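You operate a simulated robot arm through the tools that you are given. There is no shell and no other tool.

You run a simulated robot arm. Do the job below in one go: nothing can be reset, and whatever is moved stays where it is left.

Task
Swap the grey former for the blue one, set 30 mm and 150C.
Fine: green bolt in before the swap and out after it; grey former into the black tray; yellow dial 30 mm, black dial 150C.

Only the result counts: the job must be done as asked and must still hold three seconds after the hand-in. Knocking over, shifting, dropping, spilling or breaking anything else fails it.

Robot
A 6-joint arm with a two-finger gripper, fixed in place. Base frame: the origin is on the floor under the middle of its stand, x ahead of it, y to its left, z up. Lengths are in mm, angles in degrees, forces in N, time in s.
It reaches about 1572 mm from its shoulder. Its first joint turns from -166.0 to 166.0 degrees. Payload 2.45 kg.
The TCP is the grasp point between the finger pads, 20 mm short of the fingertips. In the tool frame z runs along the fingers and y along their closing line. The gripper opens to 140 mm; its body begins 168 mm behind the TCP.
Orientation is told as [roll, pitch, yaw] about the base's x, y, z axes, in that order, counted from this pose: with the fingers straight down and closing along the base's y, the tool's x points along the base's -x, its y along +y and its z along -z.

Tools
- The arm moves only by the tool drive_tool. Its argument "plan" is a list of rows, each an object (a shift or turn left out is 0, a gripper value left out holds the last) with "xyz": the shift along the tool's x, y, z in mm, a list of three; "rotation": the turn, a rotation vector about the tool's x, y, z in degrees, a list of three; "fingers": the closure, from 0 (fully open) to 1 (shut). In form: [{"xyz": [dx, dy, dz], "rotation": [wx, wy, wz], "fingers": fingers}, ...]. A call has 1 to 20 rows; each row shifts and turns the commanded pose from where the row before left it, along the tool's axes as they then stand. A row lasts 0.2 s, in which the tool goes at most 50 mm and 8.6 degrees; a call with a longer step from one row to the next is refused whole, and so is a gripper value outside its range. Where a pose cannot be reached the arm comes as near as it can. A force on the tool above 90 N (or 10 N above the force at the start of the call, whichever is more), or a blocked arm, ends the call early, and 0.2 s more pass. Each finger travels about 45 mm/s and halts on what it meets, pressing with about 40 N; the grip force reading is that of the motor and also rises with nothing between the fingers. The clock runs only during rows and for 0.2 s after the last one: add rows that do not move to give the fingers time. The reply holds the time, the measured pose of the TCP, the force on the tool along the base axes, the opening and the grip force, in the units named above and with some noise, with the torque about the TCP (base axes, N m) and any sound that the robot's microphone picked up.
- Cameras (640 x 400 px; columns grow to the right, rows downward): "scene" is fixed at [399.9, -500.8, 1533.7]; the picture's right is [0.49, -0.87, 0.00], its down [-0.68, -0.38, -0.63] and it looks along [0.55, 0.31, -0.78] (base axes); focal length 312 px, centre (320, 200). "wrist" rides on the gripper at [78, 11, -209] in the tool frame; the picture's right is [-0.14, 0.99, 0.00], its down [-0.92, -0.13, -0.37] and it looks along [-0.37, -0.05, 0.93] (tool axes); focal length 280 px, centre (320, 200). There is no depth. A picture from a camera that has moved, and an enlarged one, comes with that camera's place and axes in the base frame and with its lens.
- camera(camera): a new picture of that camera. The clock stands still meanwhile.
- enlarge(camera, box): a new picture of the part [left, top, right, bottom] of that camera's present view, enlarged. The clock stands still meanwhile.
- sign_off(): hands the job in; it is judged then, once.

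Nothing tells you positions but the pictures and the camera data. Unless the task says otherwise, let go and move clear before handing in.

The tools are called after "Request:" by a JSON object that holds its "name" and its "arguments". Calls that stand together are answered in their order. drive_tool: Moves the arm, as the interface text tells. Its arguments: {"type":"object","properties":{"plan":{"type":"array"}},"required":["plan"]} The other tools are called the same way: camera (camera) takes a picture; enlarge (camera, box) takes an enlarged picture of a part of a camera's view; sign_off () hands the job in.

At the start:

```text
time_s: 0.0
position: [649.0, 36.6, 1107.6]
tool_rot: [0.0, 0.0, -0.1]
force: [0.0, 0.0, 0.0]
wrist_torque: [0.02, 0.0, -0.04]
grip_width: 140.0
gripper_force: 0.1
```

scene: 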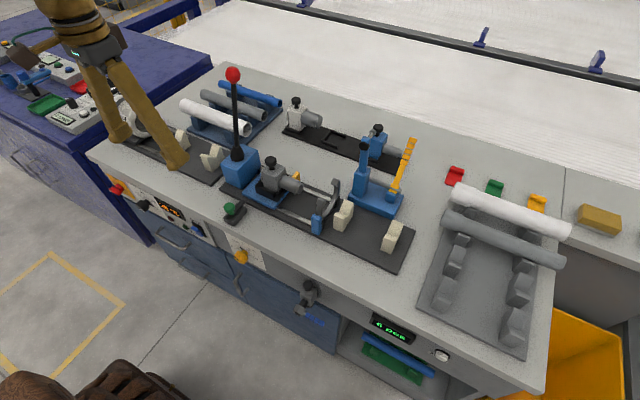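
wrist: 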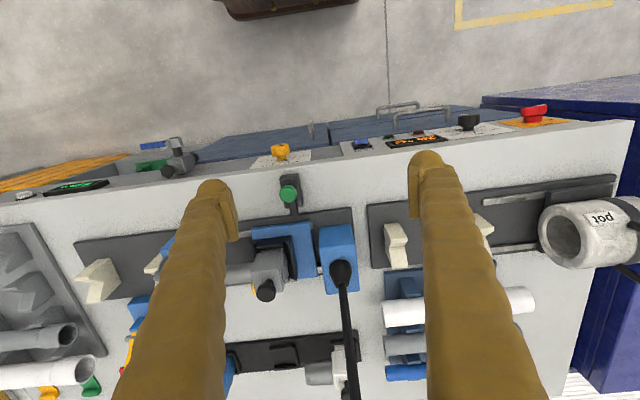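

I see a workbench with a pipe-forming machine, former rack, dials on the front panel, and trays. I'll look closer at the parts before moving anything.

Request:
{"name": "enlarge", "arguments": {"camera": "scene", "box": [200, 60, 440, 210]}}

Request:
{"name": "enlarge", "arguments": {"camera": "scene", "box": [200, 150, 440, 300]}}

Request:
{"name": "enlarge", "arguments": {"camera": "scene", "box": [80, 60, 320, 210]}}

Request:
{"name": "enlarge", "arguments": {"camera": "scene", "box": [100, 160, 260, 260]}}

Request:
{"name": "enlarge", "arguments": {"camera": "scene", "box": [220, 220, 460, 370]}}

Request:
{"name": "enlarge", "arguments": {"camera": "scene", "box": [400, 150, 640, 300]}}

Request:
{"name": "enlarge", "arguments": {"camera": "wrist", "box": [200, 100, 440, 250]}}

Request:
{"name": "enlarge", "arguments": {"camera": "wrist", "box": [320, 80, 640, 280]}}

```text
2.67 times, centred on (320, 135) of scene
camera zoom: at [399.9, -500.8, 1533.7], right [0.49, -0.87, 0.0], down [-0.68, -0.38, -0.63], along [0.55, 0.31, -0.78], focal length 832 px, centre (320, 373)
```

zoom: 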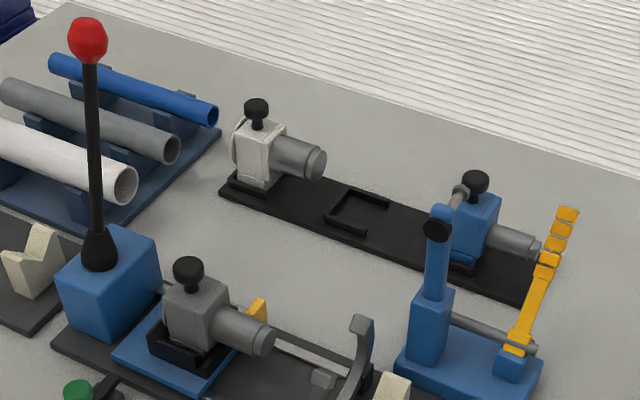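

```text
2.67 times, centred on (320, 225) of scene
camera zoom: at [399.9, -500.8, 1533.7], right [0.49, -0.87, 0.0], down [-0.68, -0.38, -0.63], along [0.55, 0.31, -0.78], focal length 832 px, centre (320, 133)
```

zoom: 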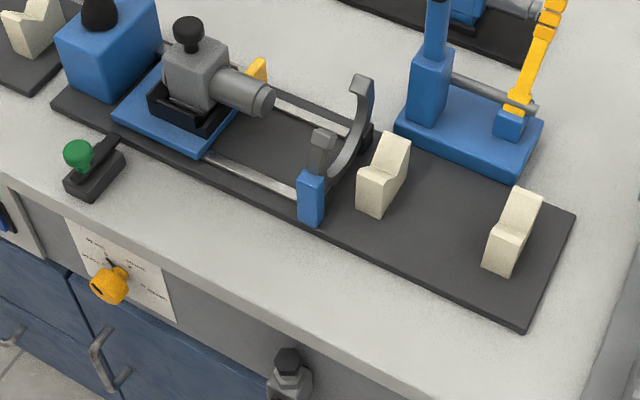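

```text
2.67 times, centred on (200, 135) of scene
camera zoom: at [399.9, -500.8, 1533.7], right [0.49, -0.87, 0.0], down [-0.68, -0.38, -0.63], along [0.55, 0.31, -0.78], focal length 832 px, centre (640, 373)
```

zoom: 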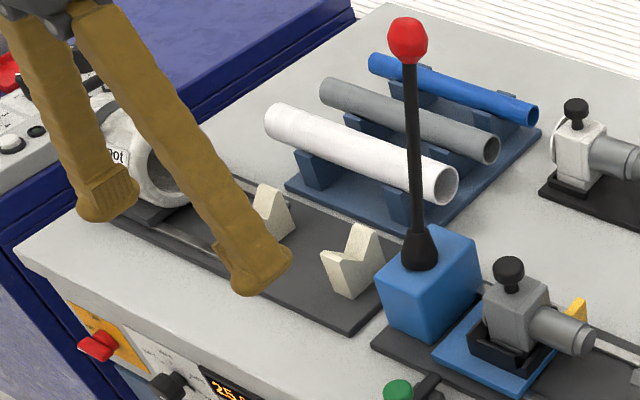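

```text
4.00 times, centred on (180, 210) of scene
camera zoom: at [399.9, -500.8, 1533.7], right [0.49, -0.87, 0.0], down [-0.68, -0.38, -0.63], along [0.55, 0.31, -0.78], focal length 1247 px, centre (880, 160)
```

zoom: 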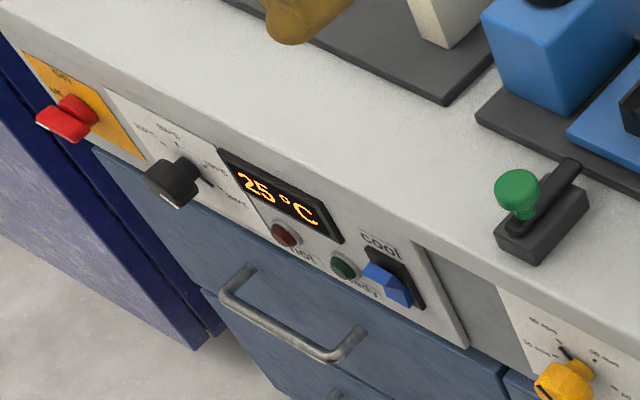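

```text
2.67 times, centred on (340, 295) of scene
camera zoom: at [399.9, -500.8, 1533.7], right [0.49, -0.87, 0.0], down [-0.68, -0.38, -0.63], along [0.55, 0.31, -0.78], focal length 832 px, centre (267, -53)
```

zoom: 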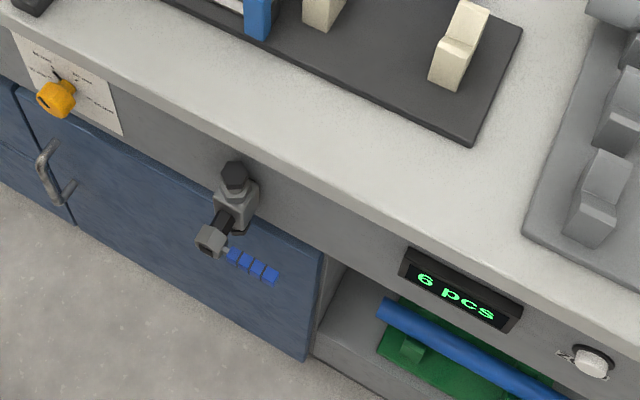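

```text
2.67 times, centred on (520, 225) of scene
camera zoom: at [399.9, -500.8, 1533.7], right [0.49, -0.87, 0.0], down [-0.68, -0.38, -0.63], along [0.55, 0.31, -0.78], focal length 832 px, centre (-213, 133)
```

zoom: 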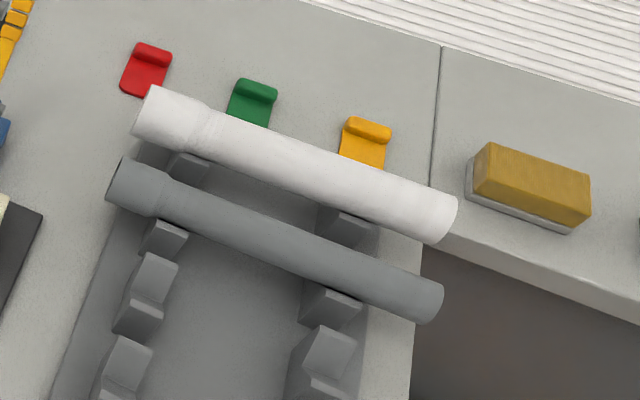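

```text
2.67 times, centred on (320, 175) of wrist
camera zoom: at [570.3, 47.6, 1316.1], right [0.14, 0.99, 0.0], down [0.92, -0.13, 0.37], along [0.37, -0.05, -0.93], focal length 748 px, centre (320, 267)
```

zoom: 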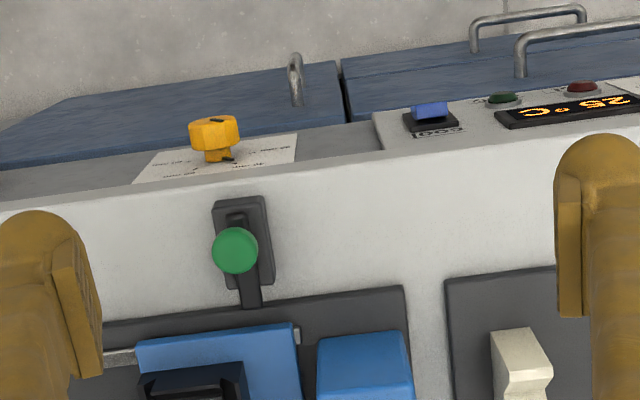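

```text
2.00 times, centred on (480, 180) of wrist
camera zoom: at [570.3, 47.6, 1316.1], right [0.14, 0.99, 0.0], down [0.92, -0.13, 0.37], along [0.37, -0.05, -0.93], focal length 561 px, centre (0, 240)
```

zoom: 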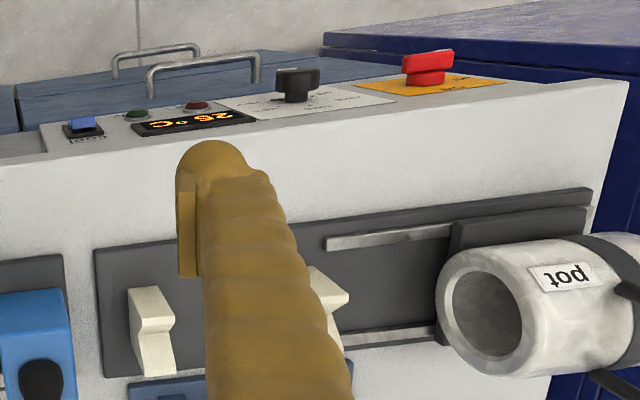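

The green bolt knob triangulates to about (732, -30, 859), the grey former's knob to about (867, -85, 945), the yellow dial to about (690, -59, 680) and the black dial to about (690, 383, 655). I'll move over the bolt for a closer view.

Request:
{"name": "drive_tool", "arguments": {"plan": [{"xyz": [-25, -22, 16]}, {"xyz": [-25, -22, 16]}, {"xyz": [-25, -22, 16]}, {"xyz": [0, 0, 0]}]}}

Request:
{"name": "camera", "arguments": {"camera": "wrist"}}

Request:
{"name": "camera", "arguments": {"camera": "scene"}}

```text
time_s: 1.0
position: [724.9, -26.2, 1057.2]
tool_rot: [0.0, -0.1, -0.1]
force: [0.1, -0.4, 0.1]
wrist_torque: [0.0, -0.05, -0.01]
grip_width: 140.3
gripper_force: 0.2
```

```text
taken
camera wrist: at [646.7, -16.2, 1265.0], right [0.14, 0.99, 0.0], down [0.92, -0.13, 0.37], along [0.37, -0.05, -0.93], focal length 280 px, centre (320, 200)
```

wrist: 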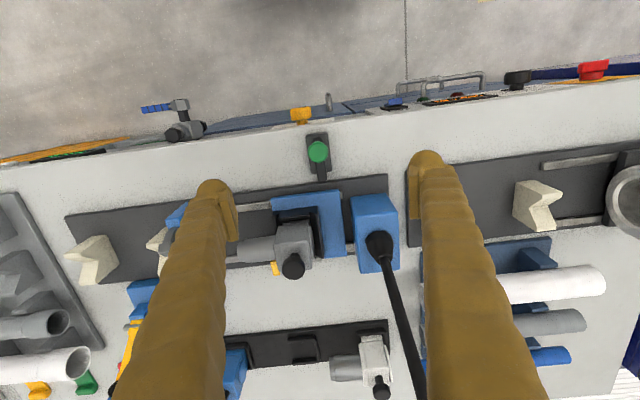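

```text
taken
```

scene: 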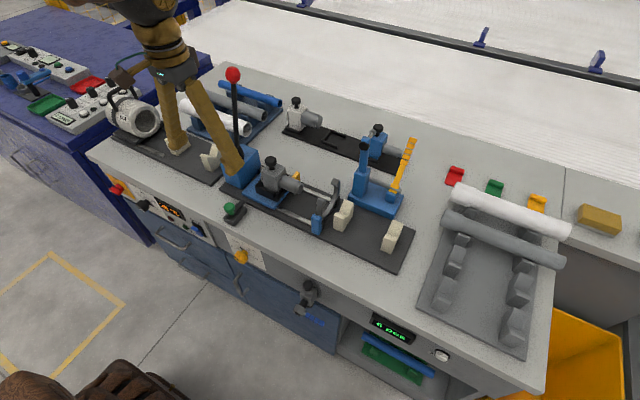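

The view over the machine is clear now. I'll zoom in on the bolt, the carriage and the tray.

Request:
{"name": "enlarge", "arguments": {"camera": "wrist", "box": [240, 110, 420, 222]}}

Request:
{"name": "enlarge", "arguments": {"camera": "wrist", "box": [220, 170, 420, 295]}}

Request:
{"name": "enlarge", "arguments": {"camera": "wrist", "box": [200, 290, 420, 400]}}

Request:
{"name": "enlarge", "arguments": {"camera": "scene", "box": [200, 140, 344, 230]}}

Request:
{"name": "enlarge", "arguments": {"camera": "scene", "box": [276, 80, 420, 170]}}

Request:
{"name": "enlarge", "arguments": {"camera": "scene", "box": [206, 215, 302, 275]}}

Request:
{"name": "enlarge", "arguments": {"camera": "scene", "box": [100, 170, 228, 250]}}

```text
3.56 times, centred on (330, 166) of wrist
camera zoom: at [646.7, -16.2, 1265.0], right [0.14, 0.99, 0.0], down [0.92, -0.13, 0.37], along [0.37, -0.05, -0.93], focal length 997 px, centre (284, 321)
```

zoom: 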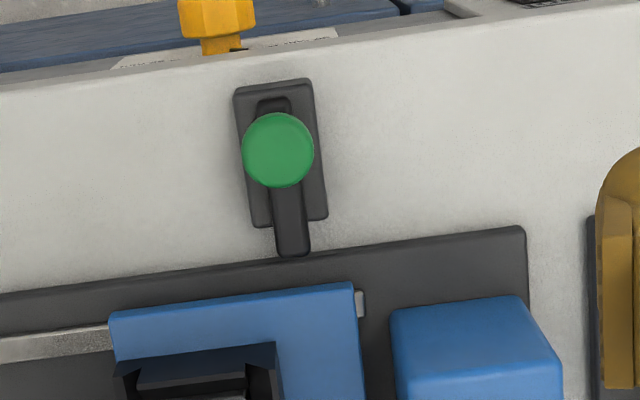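

```text
3.20 times, centred on (320, 232) of wrist
camera zoom: at [646.7, -16.2, 1265.0], right [0.14, 0.99, 0.0], down [0.92, -0.13, 0.37], along [0.37, -0.05, -0.93], focal length 897 px, centre (320, 96)
```

zoom: 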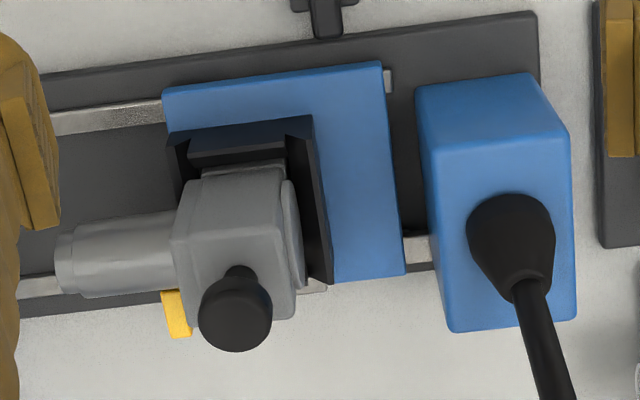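

```text
2.91 times, centred on (310, 345) of wrist
camera zoom: at [646.7, -16.2, 1265.0], right [0.14, 0.99, 0.0], down [0.92, -0.13, 0.37], along [0.37, -0.05, -0.93], focal length 816 px, centre (349, -222)
```

zoom: 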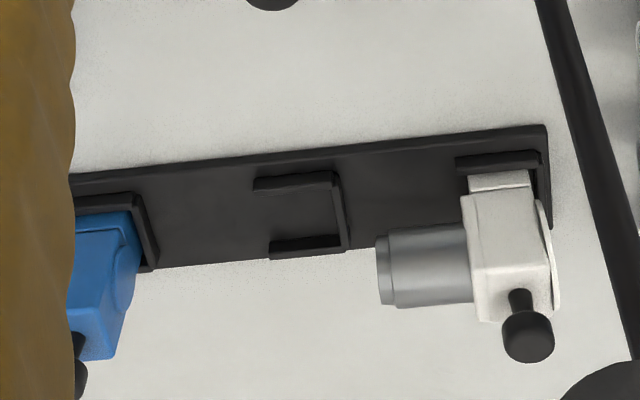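

```text
4.44 times, centred on (272, 185) of scene
camera zoom: at [399.9, -500.8, 1533.7], right [0.49, -0.87, 0.0], down [-0.68, -0.38, -0.63], along [0.55, 0.31, -0.78], focal length 1386 px, centre (533, 267)
```

zoom: 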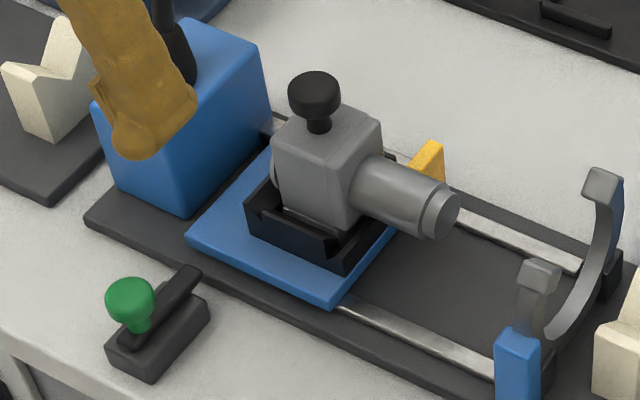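

```text
4.44 times, centred on (348, 125) of scene
camera zoom: at [399.9, -500.8, 1533.7], right [0.49, -0.87, 0.0], down [-0.68, -0.38, -0.63], along [0.55, 0.31, -0.78], focal length 1386 px, centre (196, 533)
```

zoom: 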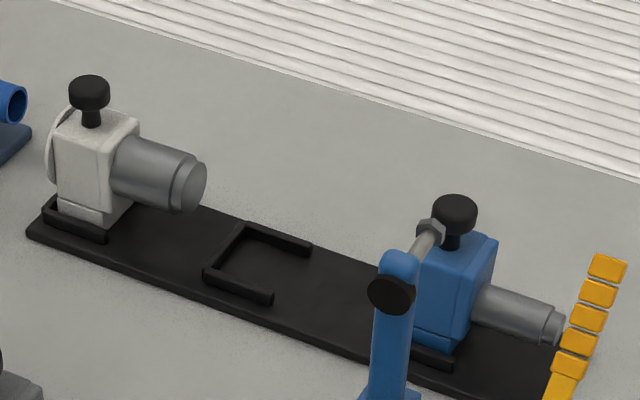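

```text
6.67 times, centred on (254, 245) of scene
camera zoom: at [399.9, -500.8, 1533.7], right [0.49, -0.87, 0.0], down [-0.68, -0.38, -0.63], along [0.55, 0.31, -0.78], focal length 2079 px, centre (760, -100)
```

zoom: 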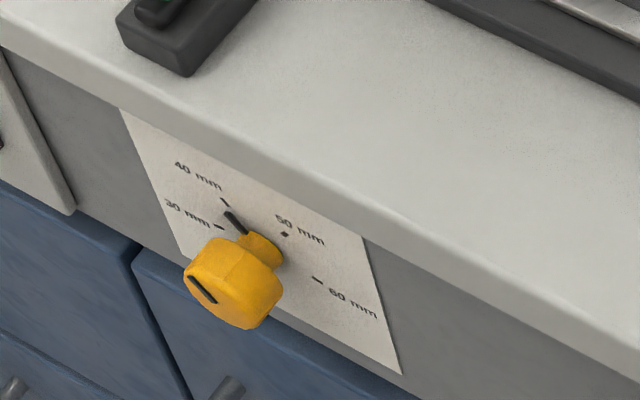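

```text
5.00 times, centred on (164, 210) of scene
camera zoom: at [399.9, -500.8, 1533.7], right [0.49, -0.87, 0.0], down [-0.68, -0.38, -0.63], along [0.55, 0.31, -0.78], focal length 1559 px, centre (1100, 150)
```

zoom: 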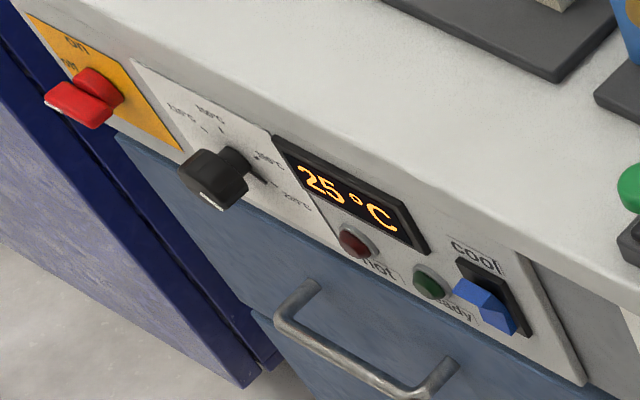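

The bolt looks drawn back, with its tip just short of the blue carriage plate, so I take it to be out. I'll lower over it with the fingers straddling it for a closer look.

Request:
{"name": "drive_tool", "arguments": {"plan": [{"xyz": [-3, -1, 40]}, {"xyz": [-3, -1, 40]}, {"xyz": [-2, -2, 40]}, {"xyz": [0, 0, 0]}]}}

Request:
{"name": "camera", "arguments": {"camera": "wrist"}}

Request:
{"name": "enlarge", "arguments": {"camera": "wrist", "box": [220, 80, 420, 205]}}

Request:
{"name": "enlarge", "arguments": {"camera": "scene", "box": [200, 180, 264, 220]}}

```text
time_s: 2.0
position: [735.2, -30.3, 940.6]
tool_rot: [-0.1, 0.0, 0.1]
force: [0.0, 0.3, -0.2]
wrist_torque: [0.02, 0.0, 0.0]
grip_width: 140.0
gripper_force: 0.0
```

```text
taken
camera wrist: at [656.3, -20.3, 1148.9], right [0.14, 0.99, 0.0], down [0.92, -0.13, 0.37], along [0.37, -0.05, -0.93], focal length 280 px, centre (320, 200)
```

wrist: 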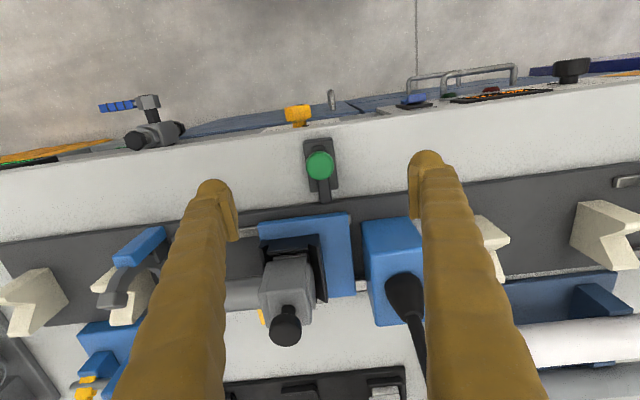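

```text
3.20 times, centred on (320, 142) of wrist
camera zoom: at [656.3, -20.3, 1148.9], right [0.14, 0.99, 0.0], down [0.92, -0.13, 0.37], along [0.37, -0.05, -0.93], focal length 897 px, centre (320, 384)
```

zoom: 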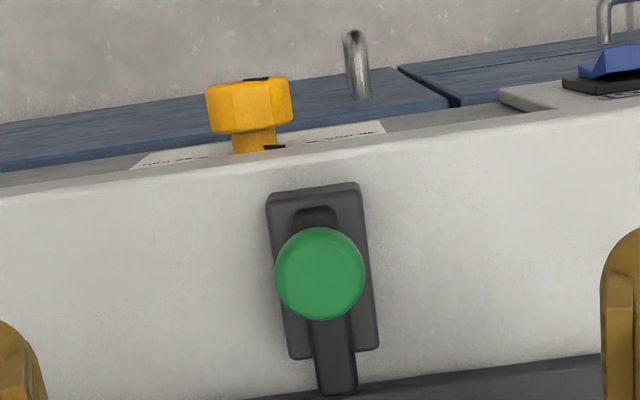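

```text
10.00 times, centred on (232, 200) of scene
camera zoom: at [399.9, -500.8, 1533.7], right [0.49, -0.87, 0.0], down [-0.68, -0.38, -0.63], along [0.55, 0.31, -0.78], focal length 3118 px, centre (1200, 200)
```

zoom: 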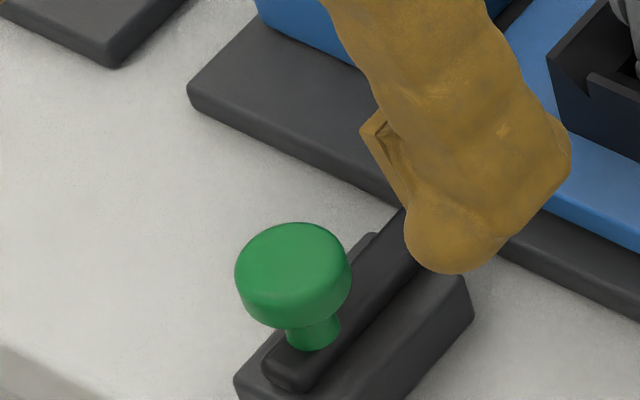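

The bolt's green knob is a 30 mm disc topping out near z≈860, with its bar below. I'll lower onto it and close on it gently.

Request:
{"name": "drive_tool", "arguments": {"plan": [{"xyz": [2, 0, 40]}, {"xyz": [0, 0, 40]}, {"xyz": [0, 0, 5]}, {"fingers": 0.5}, {"fingers": 0.5}, {"fingers": 0.6}, {"fingers": 0.6}, {"fingers": 0.6}]}}

Request:
{"name": "enlarge", "arguments": {"camera": "wrist", "box": [220, 100, 420, 225]}}

Request:
{"name": "enlarge", "arguments": {"camera": "scene", "box": [190, 170, 270, 220]}}

```text
time_s: 3.8
position: [731.3, -32.4, 852.3]
tool_rot: [0.0, -0.1, 0.0]
force: [-0.8, 0.8, 0.3]
wrist_torque: [0.0, 0.01, 0.0]
grip_width: 55.9
gripper_force: 0.0
```

```text
3.20 times, centred on (320, 162) of wrist
camera zoom: at [652.5, -21.9, 1061.1], right [0.14, 0.99, 0.0], down [0.92, -0.13, 0.37], along [0.37, -0.05, -0.93], focal length 897 px, centre (320, 320)
```

zoom: 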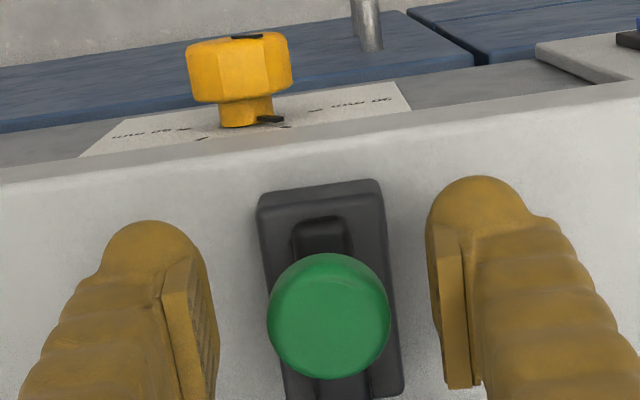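

```text
8.00 times, centred on (230, 195) of scene
camera zoom: at [399.9, -500.8, 1533.7], right [0.49, -0.87, 0.0], down [-0.68, -0.38, -0.63], along [0.55, 0.31, -0.78], focal length 2495 px, centre (1040, 240)
```

zoom: 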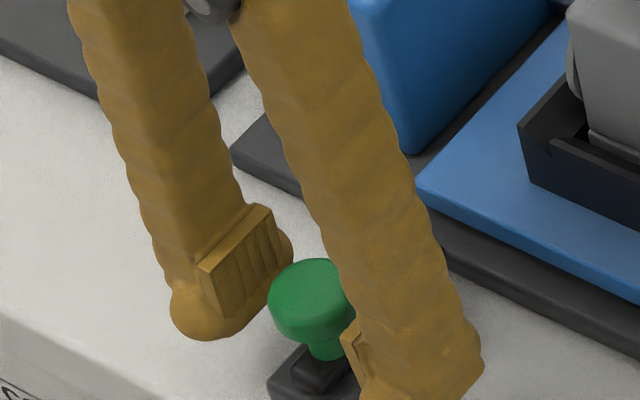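

The fingers are centred around the green knob at the right depth. I'll close on it.

Request:
{"name": "drive_tool", "arguments": {"plan": [{"fingers": 1.0}, {"fingers": 1.0}, {"fingers": 1.0}, {"fingers": 1.0}, {"fingers": 1.0}]}}

Request:
{"name": "enlarge", "arguments": {"camera": "wrist", "box": [220, 100, 420, 225]}}

```text
time_s: 5.0
position: [730.8, -29.0, 852.0]
tool_rot: [0.0, 0.1, 0.0]
force: [2.3, 63.9, -3.0]
wrist_torque: [-0.11, 0.03, 0.01]
grip_width: 25.9
gripper_force: 45.1
```

```text
3.20 times, centred on (320, 162) of wrist
camera zoom: at [652.5, -20.4, 1061.0], right [0.14, 0.99, 0.0], down [0.92, -0.13, 0.37], along [0.37, -0.05, -0.93], focal length 897 px, centre (320, 320)
```

zoom: 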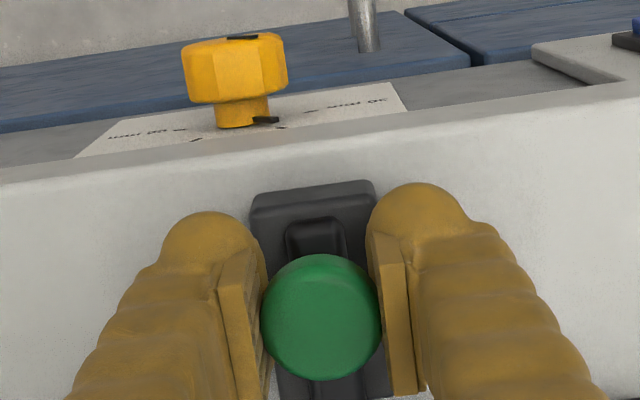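

The grip is on, but there is 64 N sideways in y, so the tool sits off centre. I'll shift it a few mm in +y to relieve that before sliding the bolt.

Request:
{"name": "drive_tool", "arguments": {"plan": [{"xyz": [0, 1.5, 0]}, {"xyz": [0, 1.5, 0]}, {"xyz": [0, 0, 0]}]}}

```text
time_s: 5.8
position: [731.3, -31.1, 851.6]
tool_rot: [-0.1, 0.0, 0.0]
force: [11.8, 19.4, -19.2]
wrist_torque: [-0.11, 0.01, -0.01]
grip_width: 25.7
gripper_force: 45.1
```

Most of the side load is gone. Now I'll slide the bolt toward +x in small steps, watching force and sound.

Request:
{"name": "drive_tool", "arguments": {"plan": [{"xyz": [0, 1, -0.5]}, {"xyz": [-4, 0, 0]}, {"xyz": [-4, 0, 0]}, {"xyz": [0, 0, 0]}]}}

Request:
{"name": "enlarge", "arguments": {"camera": "wrist", "box": [220, 100, 420, 225]}}

```text
time_s: 6.8
position: [738.0, -30.4, 854.0]
tool_rot: [0.0, 0.0, 0.0]
force: [-1.6, -65.1, -40.2]
wrist_torque: [0.48, 0.15, -0.1]
grip_width: 25.7
gripper_force: 44.8
```

```text
3.20 times, centred on (320, 162) of wrist
camera zoom: at [659.5, -19.6, 1061.7], right [0.14, 0.99, 0.0], down [0.92, -0.13, 0.37], along [0.36, -0.05, -0.93], focal length 897 px, centre (320, 320)
```

zoom: 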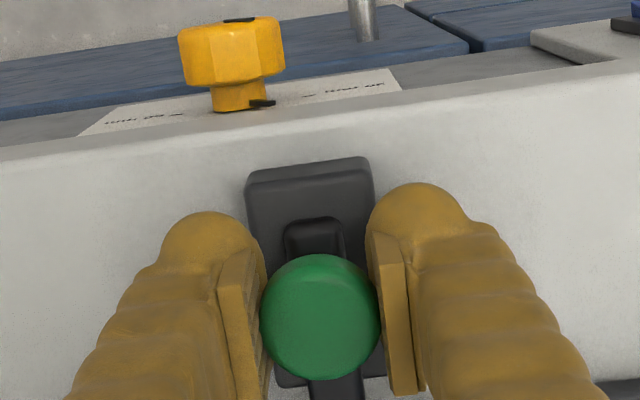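

The bar slides forward with the knob. I'll take out the built-up y and z load, then continue.

Request:
{"name": "drive_tool", "arguments": {"plan": [{"xyz": [0, -1.5, 1]}, {"xyz": [0, -0.8, 0.5]}, {"xyz": [0, 0, 0]}]}}

```text
time_s: 7.6
position: [738.9, -29.2, 852.9]
tool_rot: [0.2, -0.1, 0.0]
force: [1.0, -9.5, -10.0]
wrist_torque: [0.05, -0.1, -0.01]
grip_width: 25.4
gripper_force: 45.2
```

Request:
{"name": "drive_tool", "arguments": {"plan": [{"xyz": [-3, 0, 0]}, {"xyz": [-3, 0, 0]}, {"xyz": [-3, 0, 0]}, {"xyz": [0, 0, 0]}]}}

```text
time_s: 8.6
position: [746.4, -30.8, 852.8]
tool_rot: [0.0, 0.1, 0.0]
force: [-1.2, 1.3, -21.8]
wrist_torque: [-0.04, 0.02, -0.01]
grip_width: 25.3
gripper_force: 45.3
```

The bolt slides freely with little x force. I'll keep pushing in steps.

Request:
{"name": "drive_tool", "arguments": {"plan": [{"xyz": [-3, 0, 0.5]}, {"xyz": [-3, 0, 0]}, {"xyz": [-3, 0, 0]}, {"xyz": [0, 0, 0]}]}}

Request:
{"name": "camera", "arguments": {"camera": "wrist"}}

Request:
{"name": "enlarge", "arguments": {"camera": "scene", "box": [190, 160, 286, 220]}}

```text
time_s: 9.6
position: [755.5, -30.1, 853.7]
tool_rot: [0.1, 0.1, 0.0]
force: [-1.2, 14.7, -18.1]
wrist_torque: [-0.02, 0.25, 0.02]
grip_width: 25.8
gripper_force: 44.8
```

```text
taken
camera wrist: at [677.2, -20.1, 1062.0], right [0.14, 0.99, 0.0], down [0.92, -0.13, 0.37], along [0.37, -0.05, -0.93], focal length 280 px, centre (320, 200)
```

wrist: 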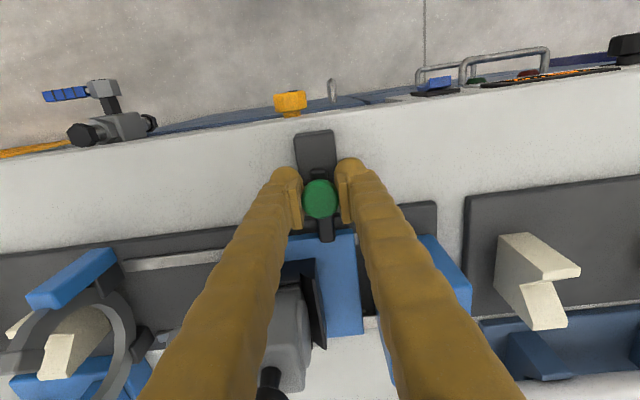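

```text
6.67 times, centred on (238, 190) of scene
camera zoom: at [399.9, -500.8, 1533.7], right [0.49, -0.87, 0.0], down [-0.68, -0.38, -0.63], along [0.55, 0.31, -0.78], focal length 2079 px, centre (867, 267)
```

zoom: 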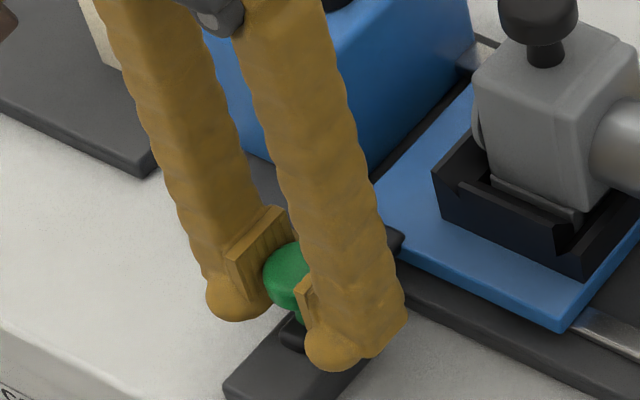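

The bar tip is now reaching the carriage plate. I'll continue until a stop or click.

Request:
{"name": "drive_tool", "arguments": {"plan": [{"xyz": [-3, 0, 0.5]}, {"xyz": [-3, 0, 0]}, {"xyz": [-3, 0, 0]}, {"xyz": [0, 0, 0]}]}}

Request:
{"name": "enlarge", "arguments": {"camera": "wrist", "box": [220, 110, 420, 260]}}

Request:
{"name": "enlarge", "arguments": {"camera": "scene", "box": [190, 160, 286, 220]}}

```text
time_s: 10.6
position: [763.6, -29.4, 852.4]
tool_rot: [0.0, 0.1, 0.0]
force: [-40.8, 38.1, -3.5]
wrist_torque: [-0.11, 0.01, 0.01]
grip_width: 25.6
gripper_force: 45.1
```

```text
2.67 times, centred on (320, 185) of wrist
camera zoom: at [685.6, -20.2, 1061.5], right [0.14, 0.99, 0.0], down [0.92, -0.13, 0.37], along [0.36, -0.05, -0.93], focal length 748 px, centre (320, 240)
```

zoom: 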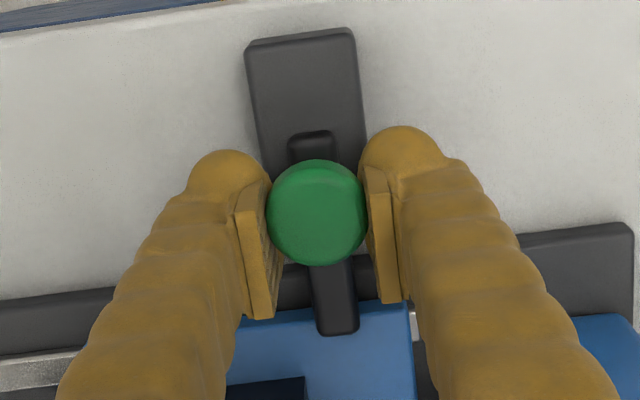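

```text
6.67 times, centred on (238, 190) of scene
camera zoom: at [399.9, -500.8, 1533.7], right [0.49, -0.87, 0.0], down [-0.68, -0.38, -0.63], along [0.55, 0.31, -0.78], focal length 2079 px, centre (867, 267)
```

zoom: 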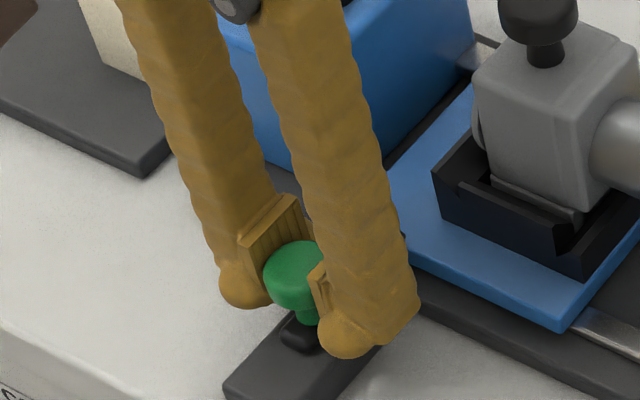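

There is 41 N against x now, which suggests the end stop. I'll relieve y and push slightly more to confirm.

Request:
{"name": "drive_tool", "arguments": {"plan": [{"xyz": [0, 1.5, 0]}, {"xyz": [-1, 0, 0]}, {"xyz": [-1, 0, 0]}, {"xyz": [0, 0, 0]}]}}

```text
time_s: 11.6
position: [767.5, -29.0, 853.8]
tool_rot: [0.0, -0.1, -0.1]
force: [-40.2, -16.2, -4.8]
wrist_torque: [0.03, 0.03, 0.09]
grip_width: 25.5
gripper_force: 44.7
```

Request:
{"name": "enlarge", "arguments": {"camera": "wrist", "box": [220, 110, 420, 260]}}

Request:
{"name": "drive_tool", "arguments": {"plan": [{"xyz": [0, -0.5, 0]}, {"xyz": [-1, 0, 0]}, {"xyz": [-1, 0, 0]}, {"xyz": [0, 0, 0]}]}}

Request:
{"name": "enlarge", "arguments": {"camera": "wrist", "box": [220, 110, 420, 260]}}

```text
2.67 times, centred on (320, 185) of wrist
camera zoom: at [688.6, -19.8, 1062.2], right [0.14, 0.99, 0.0], down [0.92, -0.13, 0.37], along [0.37, -0.05, -0.93], focal length 748 px, centre (320, 240)
```

zoom: 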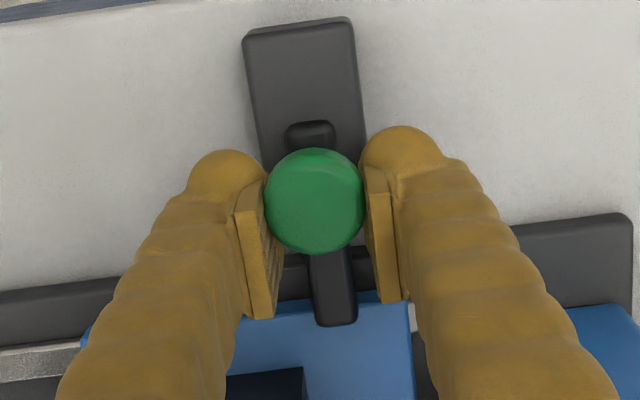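

```text
time_s: 12.6
position: [768.2, -30.0, 854.1]
tool_rot: [0.0, -0.1, 0.0]
force: [-40.4, -29.8, 6.9]
wrist_torque: [-0.03, 0.19, 0.19]
grip_width: 26.0
gripper_force: 44.5
```

```text
2.67 times, centred on (320, 185) of wrist
camera zoom: at [690.7, -19.8, 1062.2], right [0.14, 0.99, 0.0], down [0.92, -0.13, 0.37], along [0.37, -0.05, -0.93], focal length 748 px, centre (320, 240)
```

zoom: 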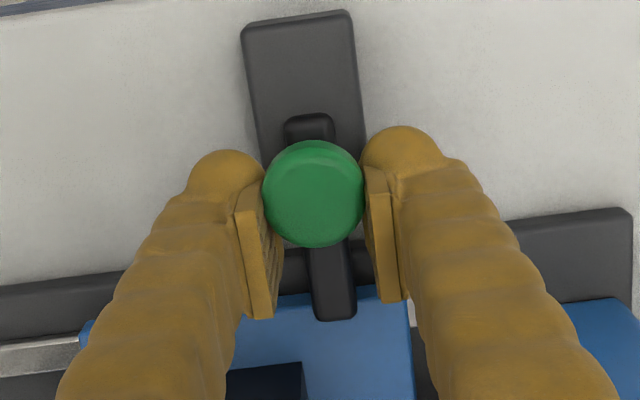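

The bolt has hit its end stop (the knob no longer moves and only slips in the fingers), so it is in. I'll release and lift clear.

Request:
{"name": "drive_tool", "arguments": {"plan": [{"fingers": 0.4}, {"fingers": 0.4}, {"fingers": 0.4}, {"fingers": 0.4}, {"xyz": [0, 0, -30]}, {"xyz": [0, 0, -40]}, {"xyz": [0, 0, -40]}, {"xyz": [0, 0, -40]}, {"xyz": [0, 0, 0]}]}}

Request:
{"name": "camera", "arguments": {"camera": "wrist"}}

Request:
{"name": "enlarge", "arguments": {"camera": "scene", "box": [190, 140, 334, 230]}}

```text
time_s: 14.6
position: [769.1, -32.4, 1003.9]
tool_rot: [0.0, -0.2, 0.0]
force: [-0.5, -0.2, 0.0]
wrist_torque: [0.01, -0.03, 0.01]
grip_width: 84.1
gripper_force: 0.1
```

```text
taken
camera wrist: at [690.6, -21.9, 1211.8], right [0.14, 0.99, 0.0], down [0.92, -0.13, 0.37], along [0.37, -0.05, -0.93], focal length 280 px, centre (320, 200)
```

wrist: 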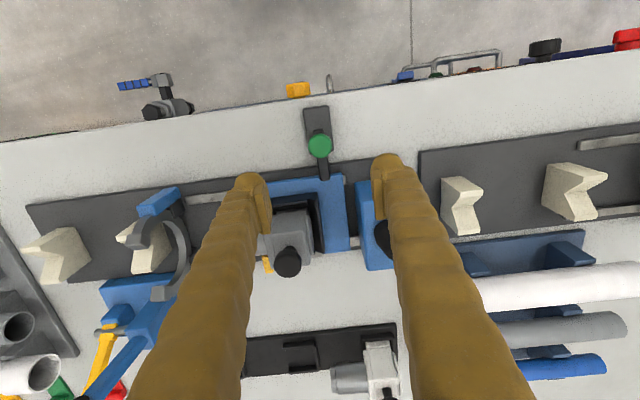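

```text
4.44 times, centred on (262, 185) of scene
camera zoom: at [399.9, -500.8, 1533.7], right [0.49, -0.87, 0.0], down [-0.68, -0.38, -0.63], along [0.55, 0.31, -0.78], focal length 1386 px, centre (578, 267)
```

zoom: 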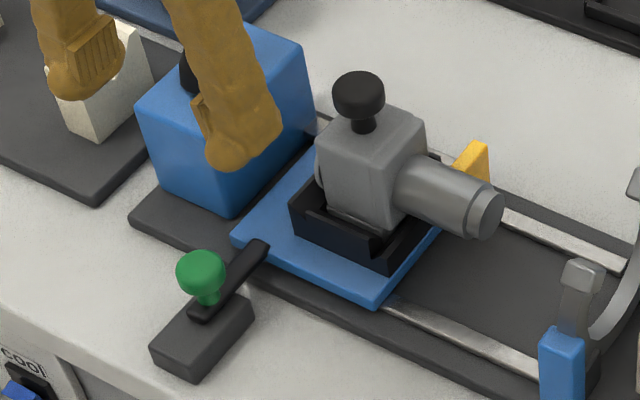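

The bolt is in over the plate edge. The lever leans from (878, 45, 905) to about (912, 37, 1100), so I'll keep well to its -y side. Next I'll go up and over for a look at the tray and both formers.

Request:
{"name": "drive_tool", "arguments": {"plan": [{"xyz": [0, -25, -38]}, {"xyz": [0, -25, -38]}, {"xyz": [-30, -25, 0]}, {"xyz": [-40, -20, 0]}, {"xyz": [-40, 0, 0]}, {"xyz": [-40, 0, 0]}, {"xyz": [-40, 0, 0]}, {"xyz": [-40, 0, 0]}, {"xyz": [0, 0, 0]}]}}

Request:
{"name": "camera", "arguments": {"camera": "wrist"}}

Request:
{"name": "camera", "arguments": {"camera": "scene"}}

```text
time_s: 16.6
position: [998.6, -122.8, 1080.1]
tool_rot: [0.0, 0.0, 0.0]
force: [0.0, -0.2, -0.3]
wrist_torque: [0.03, 0.01, -0.03]
grip_width: 83.9
gripper_force: 0.0
```

```text
taken
camera wrist: at [919.9, -112.7, 1289.6], right [0.14, 0.99, 0.0], down [0.92, -0.13, 0.37], along [0.37, -0.05, -0.93], focal length 280 px, centre (320, 200)
```

wrist: 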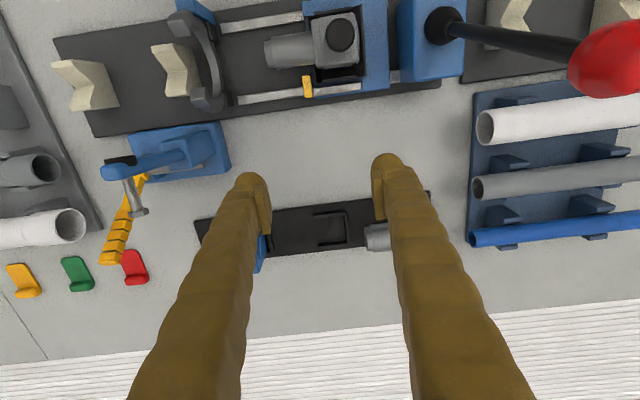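

```text
taken
```

scene: 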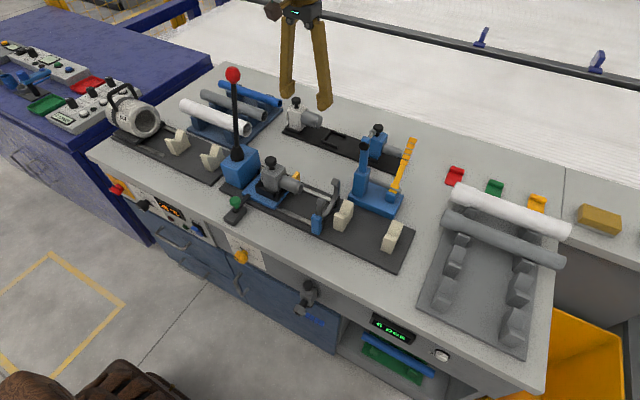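

I have a good overhead view. I'll zoom in on the tray, the carriage and the blue stand near the blue former.

Request:
{"name": "enlarge", "arguments": {"camera": "wrist", "box": [190, 170, 450, 290]}}

Request:
{"name": "enlarge", "arguments": {"camera": "wrist", "box": [250, 0, 410, 110]}}

Request:
{"name": "enlarge", "arguments": {"camera": "wrist", "box": [80, 100, 280, 280]}}

Request:
{"name": "enlarge", "arguments": {"camera": "scene", "box": [276, 90, 436, 190]}}

```text
2.46 times, centred on (320, 230) of wrist
camera zoom: at [919.9, -112.7, 1289.6], right [0.14, 0.99, 0.0], down [0.92, -0.13, 0.37], along [0.37, -0.05, -0.93], focal length 690 px, centre (320, 126)
```

zoom: 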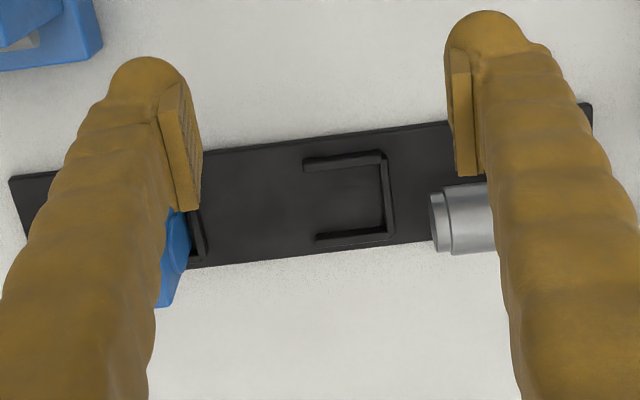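

```text
3.64 times, centred on (330, 55) of wrist
camera zoom: at [919.9, -112.7, 1289.6], right [0.14, 0.99, 0.0], down [0.92, -0.13, 0.37], along [0.37, -0.05, -0.93], focal length 1020 px, centre (284, 727)
```

zoom: 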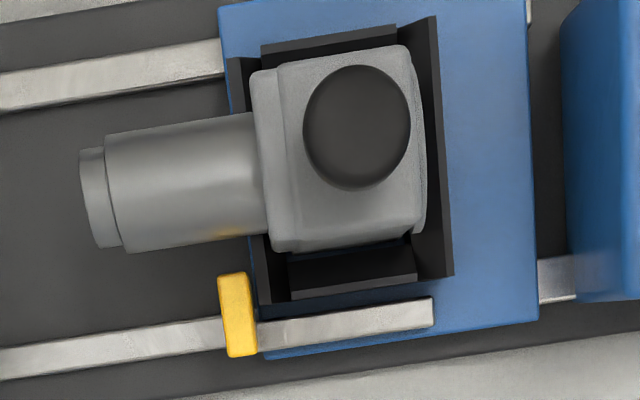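

```text
2.22 times, centred on (180, 190) of wrist
camera zoom: at [919.9, -112.7, 1289.6], right [0.14, 0.99, 0.0], down [0.92, -0.13, 0.37], along [0.37, -0.05, -0.93], focal length 623 px, centre (631, 222)
```

zoom: 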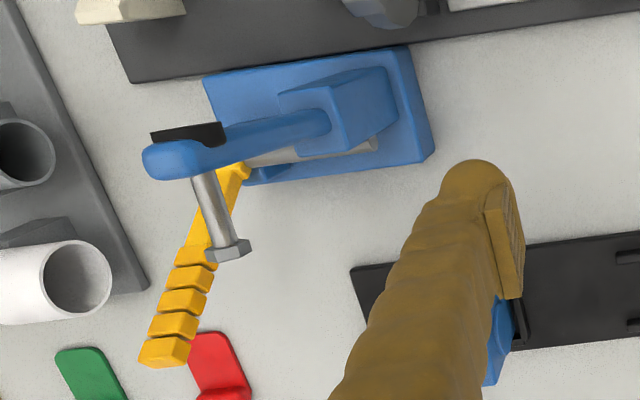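

```text
4.00 times, centred on (356, 140) of scene
camera zoom: at [399.9, -500.8, 1533.7], right [0.49, -0.87, 0.0], down [-0.68, -0.38, -0.63], along [0.55, 0.31, -0.78], focal length 1247 px, centre (176, 440)
```

zoom: 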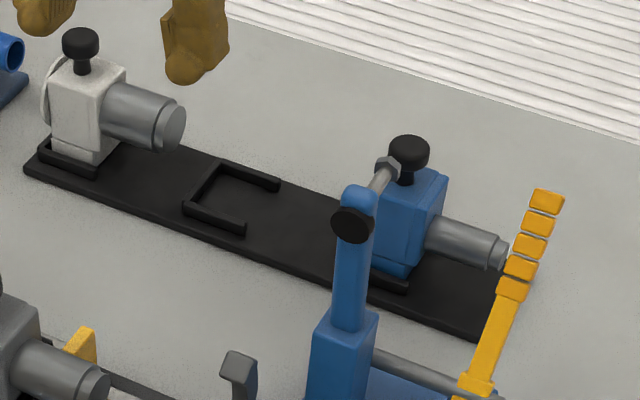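

The grey knob sits near (870, -84, 950), the tray's empty U-seat is between white and blue, and the blue stand stays clear of my vertical approach. I'll move to hover above the grey knob with the fingers partly closed.

Request:
{"name": "drive_tool", "arguments": {"plan": [{"xyz": [33, 10, 10], "fingers": 0.55}, {"xyz": [32, 10, 10]}, {"xyz": [32, 10, 10]}, {"xyz": [32, 10, 10]}, {"xyz": [0, 0, 0]}]}}

Request:
{"name": "camera", "arguments": {"camera": "wrist"}}

Request:
{"name": "enlarge", "arguments": {"camera": "wrist", "box": [220, 110, 420, 235]}}

Request:
{"name": "enlarge", "arguments": {"camera": "scene", "box": [220, 100, 348, 220]}}

```text
time_s: 17.8
position: [869.1, -83.8, 1038.6]
tool_rot: [0.0, -0.1, 0.1]
force: [1.0, -0.8, 0.1]
wrist_torque: [-0.02, 0.0, 0.02]
grip_width: 63.1
gripper_force: 0.1
```

```text
taken
camera wrist: at [790.3, -74.0, 1247.1], right [0.14, 0.99, 0.0], down [0.92, -0.13, 0.37], along [0.37, -0.05, -0.93], focal length 280 px, centre (320, 200)
```

wrist: 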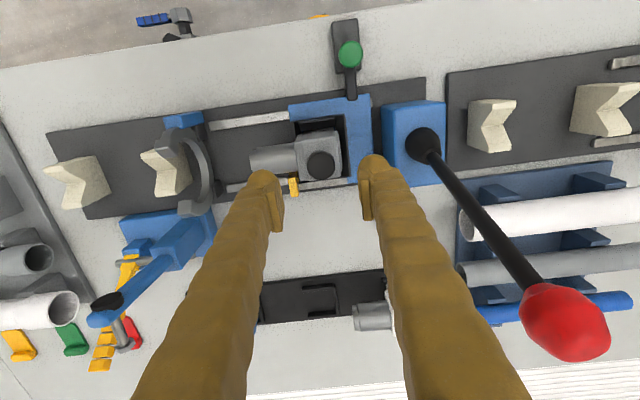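

```text
3.20 times, centred on (320, 172) of wrist
camera zoom: at [790.3, -74.0, 1247.1], right [0.14, 0.99, 0.0], down [0.92, -0.13, 0.37], along [0.37, -0.05, -0.93], focal length 897 px, centre (320, 288)
```

zoom: 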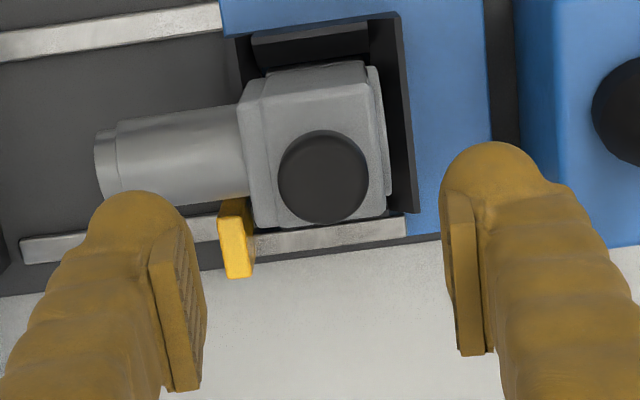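

```text
3.33 times, centred on (284, 160) of scene
camera zoom: at [399.9, -500.8, 1533.7], right [0.49, -0.87, 0.0], down [-0.68, -0.38, -0.63], along [0.55, 0.31, -0.78], focal length 1040 px, centre (440, 333)
```

zoom: 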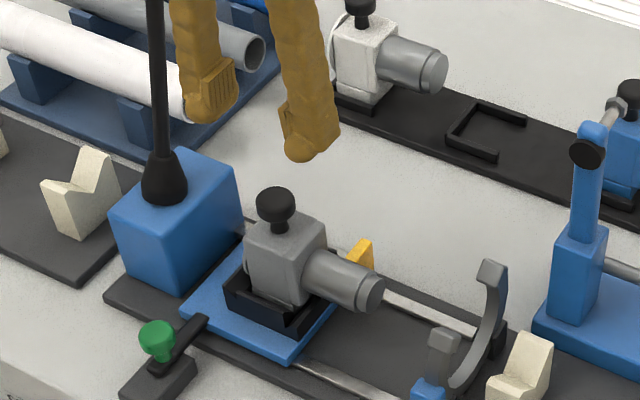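

The knob is centred under the tool (pixel 321,165 against 320,166 expected). I'll descend toward it, check, then grip.

Request:
{"name": "drive_tool", "arguments": {"plan": [{"xyz": [0, 0.5, 40]}, {"xyz": [0, 0, 40]}, {"xyz": [0, 0, 0]}]}}

Request:
{"name": "enlarge", "arguments": {"camera": "wrist", "box": [220, 110, 420, 235]}}

Request:
{"name": "enlarge", "arguments": {"camera": "scene", "box": [230, 120, 310, 220]}}

```text
time_s: 18.6
position: [869.4, -83.0, 960.0]
tool_rot: [0.0, 0.0, 0.0]
force: [0.2, -0.1, -1.2]
wrist_torque: [0.03, -0.01, -0.01]
grip_width: 63.1
gripper_force: 0.0
```

```text
3.20 times, centred on (320, 172) of wrist
camera zoom: at [791.1, -72.2, 1168.8], right [0.14, 0.99, 0.0], down [0.92, -0.13, 0.37], along [0.37, -0.05, -0.93], focal length 897 px, centre (320, 288)
```

zoom: 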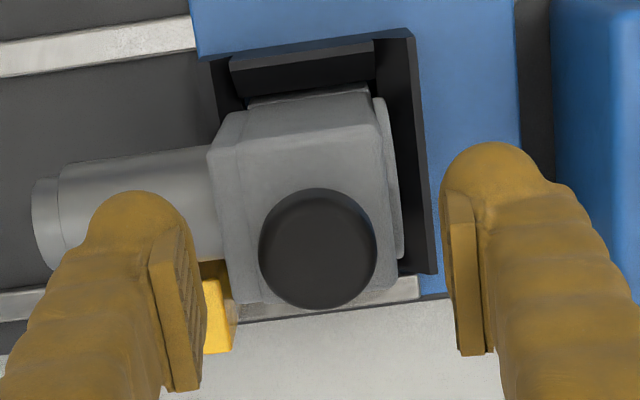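

```text
4.00 times, centred on (270, 170) of scene
camera zoom: at [399.9, -500.8, 1533.7], right [0.49, -0.87, 0.0], down [-0.68, -0.38, -0.63], along [0.55, 0.31, -0.78], focal length 1247 px, centre (520, 320)
```

zoom: 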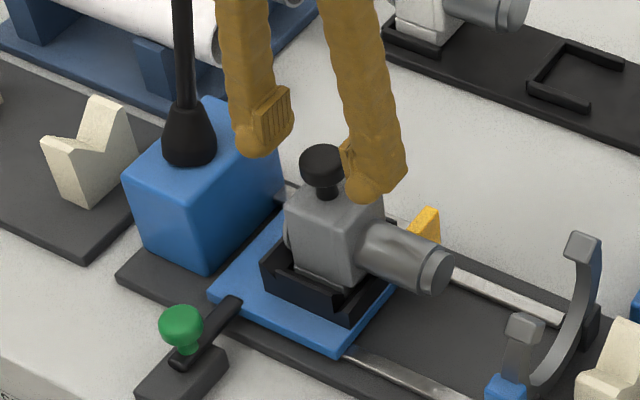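

The knob sits centred between the fingers. I'll descend the last 22 mm and close on it.

Request:
{"name": "drive_tool", "arguments": {"plan": [{"xyz": [0, -0.5, 12]}, {"xyz": [0, 0, 10]}, {"xyz": [0, 0, 0]}]}}

Request:
{"name": "enlarge", "arguments": {"camera": "scene", "box": [230, 120, 310, 220]}}

Request:
{"name": "enlarge", "arguments": {"camera": "wrist", "box": [220, 110, 420, 235]}}

```text
time_s: 19.4
position: [869.0, -83.9, 937.8]
tool_rot: [0.0, 0.1, 0.0]
force: [0.8, 0.0, 0.6]
wrist_torque: [-0.03, 0.01, 0.0]
grip_width: 63.0
gripper_force: 0.1
```

```text
4.00 times, centred on (270, 170) of scene
camera zoom: at [399.9, -500.8, 1533.7], right [0.49, -0.87, 0.0], down [-0.68, -0.38, -0.63], along [0.55, 0.31, -0.78], focal length 1247 px, centre (520, 320)
```

zoom: 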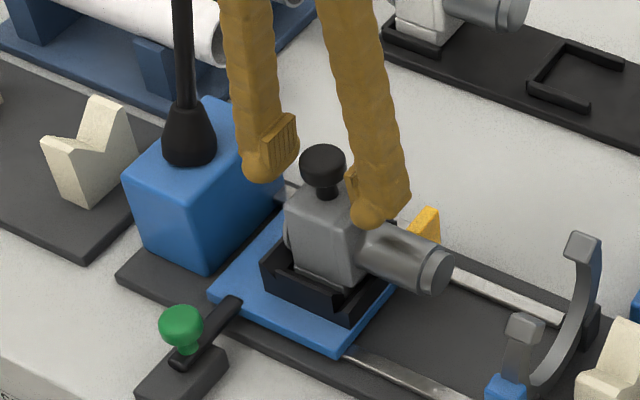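

```text
3.20 times, centred on (320, 172) of wrist
camera zoom: at [790.3, -73.7, 1146.3], right [0.14, 0.99, 0.0], down [0.92, -0.13, 0.37], along [0.37, -0.05, -0.93], focal length 897 px, centre (320, 288)
```

zoom: 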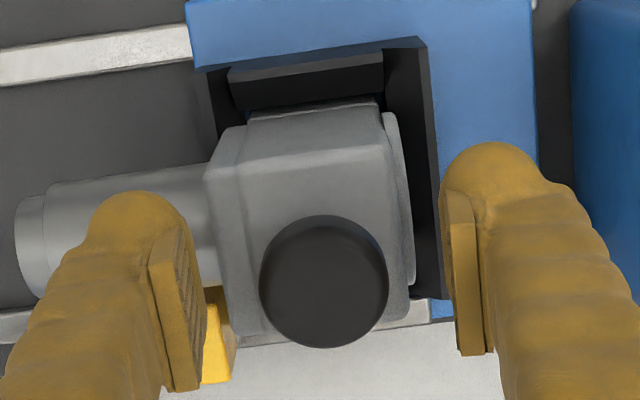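

The knob is centred between the pads. Closing now.

Request:
{"name": "drive_tool", "arguments": {"plan": [{"fingers": 0.75}, {"fingers": 0.8}, {"fingers": 1.0}, {"fingers": 1.0}, {"fingers": 1.0}]}}

Request:
{"name": "enlarge", "arguments": {"camera": "wrist", "box": [220, 110, 420, 235]}}

```text
time_s: 20.6
position: [869.4, -83.7, 936.7]
tool_rot: [0.0, 0.0, 0.1]
force: [0.4, 0.3, -0.1]
wrist_torque: [0.01, 0.02, 0.02]
grip_width: 27.7
gripper_force: 39.9
```

```text
3.20 times, centred on (320, 172) of wrist
camera zoom: at [790.4, -73.7, 1146.4], right [0.14, 0.99, 0.0], down [0.92, -0.13, 0.37], along [0.37, -0.05, -0.93], focal length 897 px, centre (320, 288)
```

zoom: 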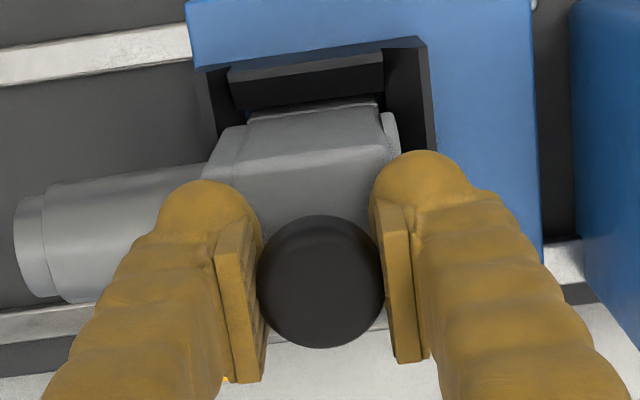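

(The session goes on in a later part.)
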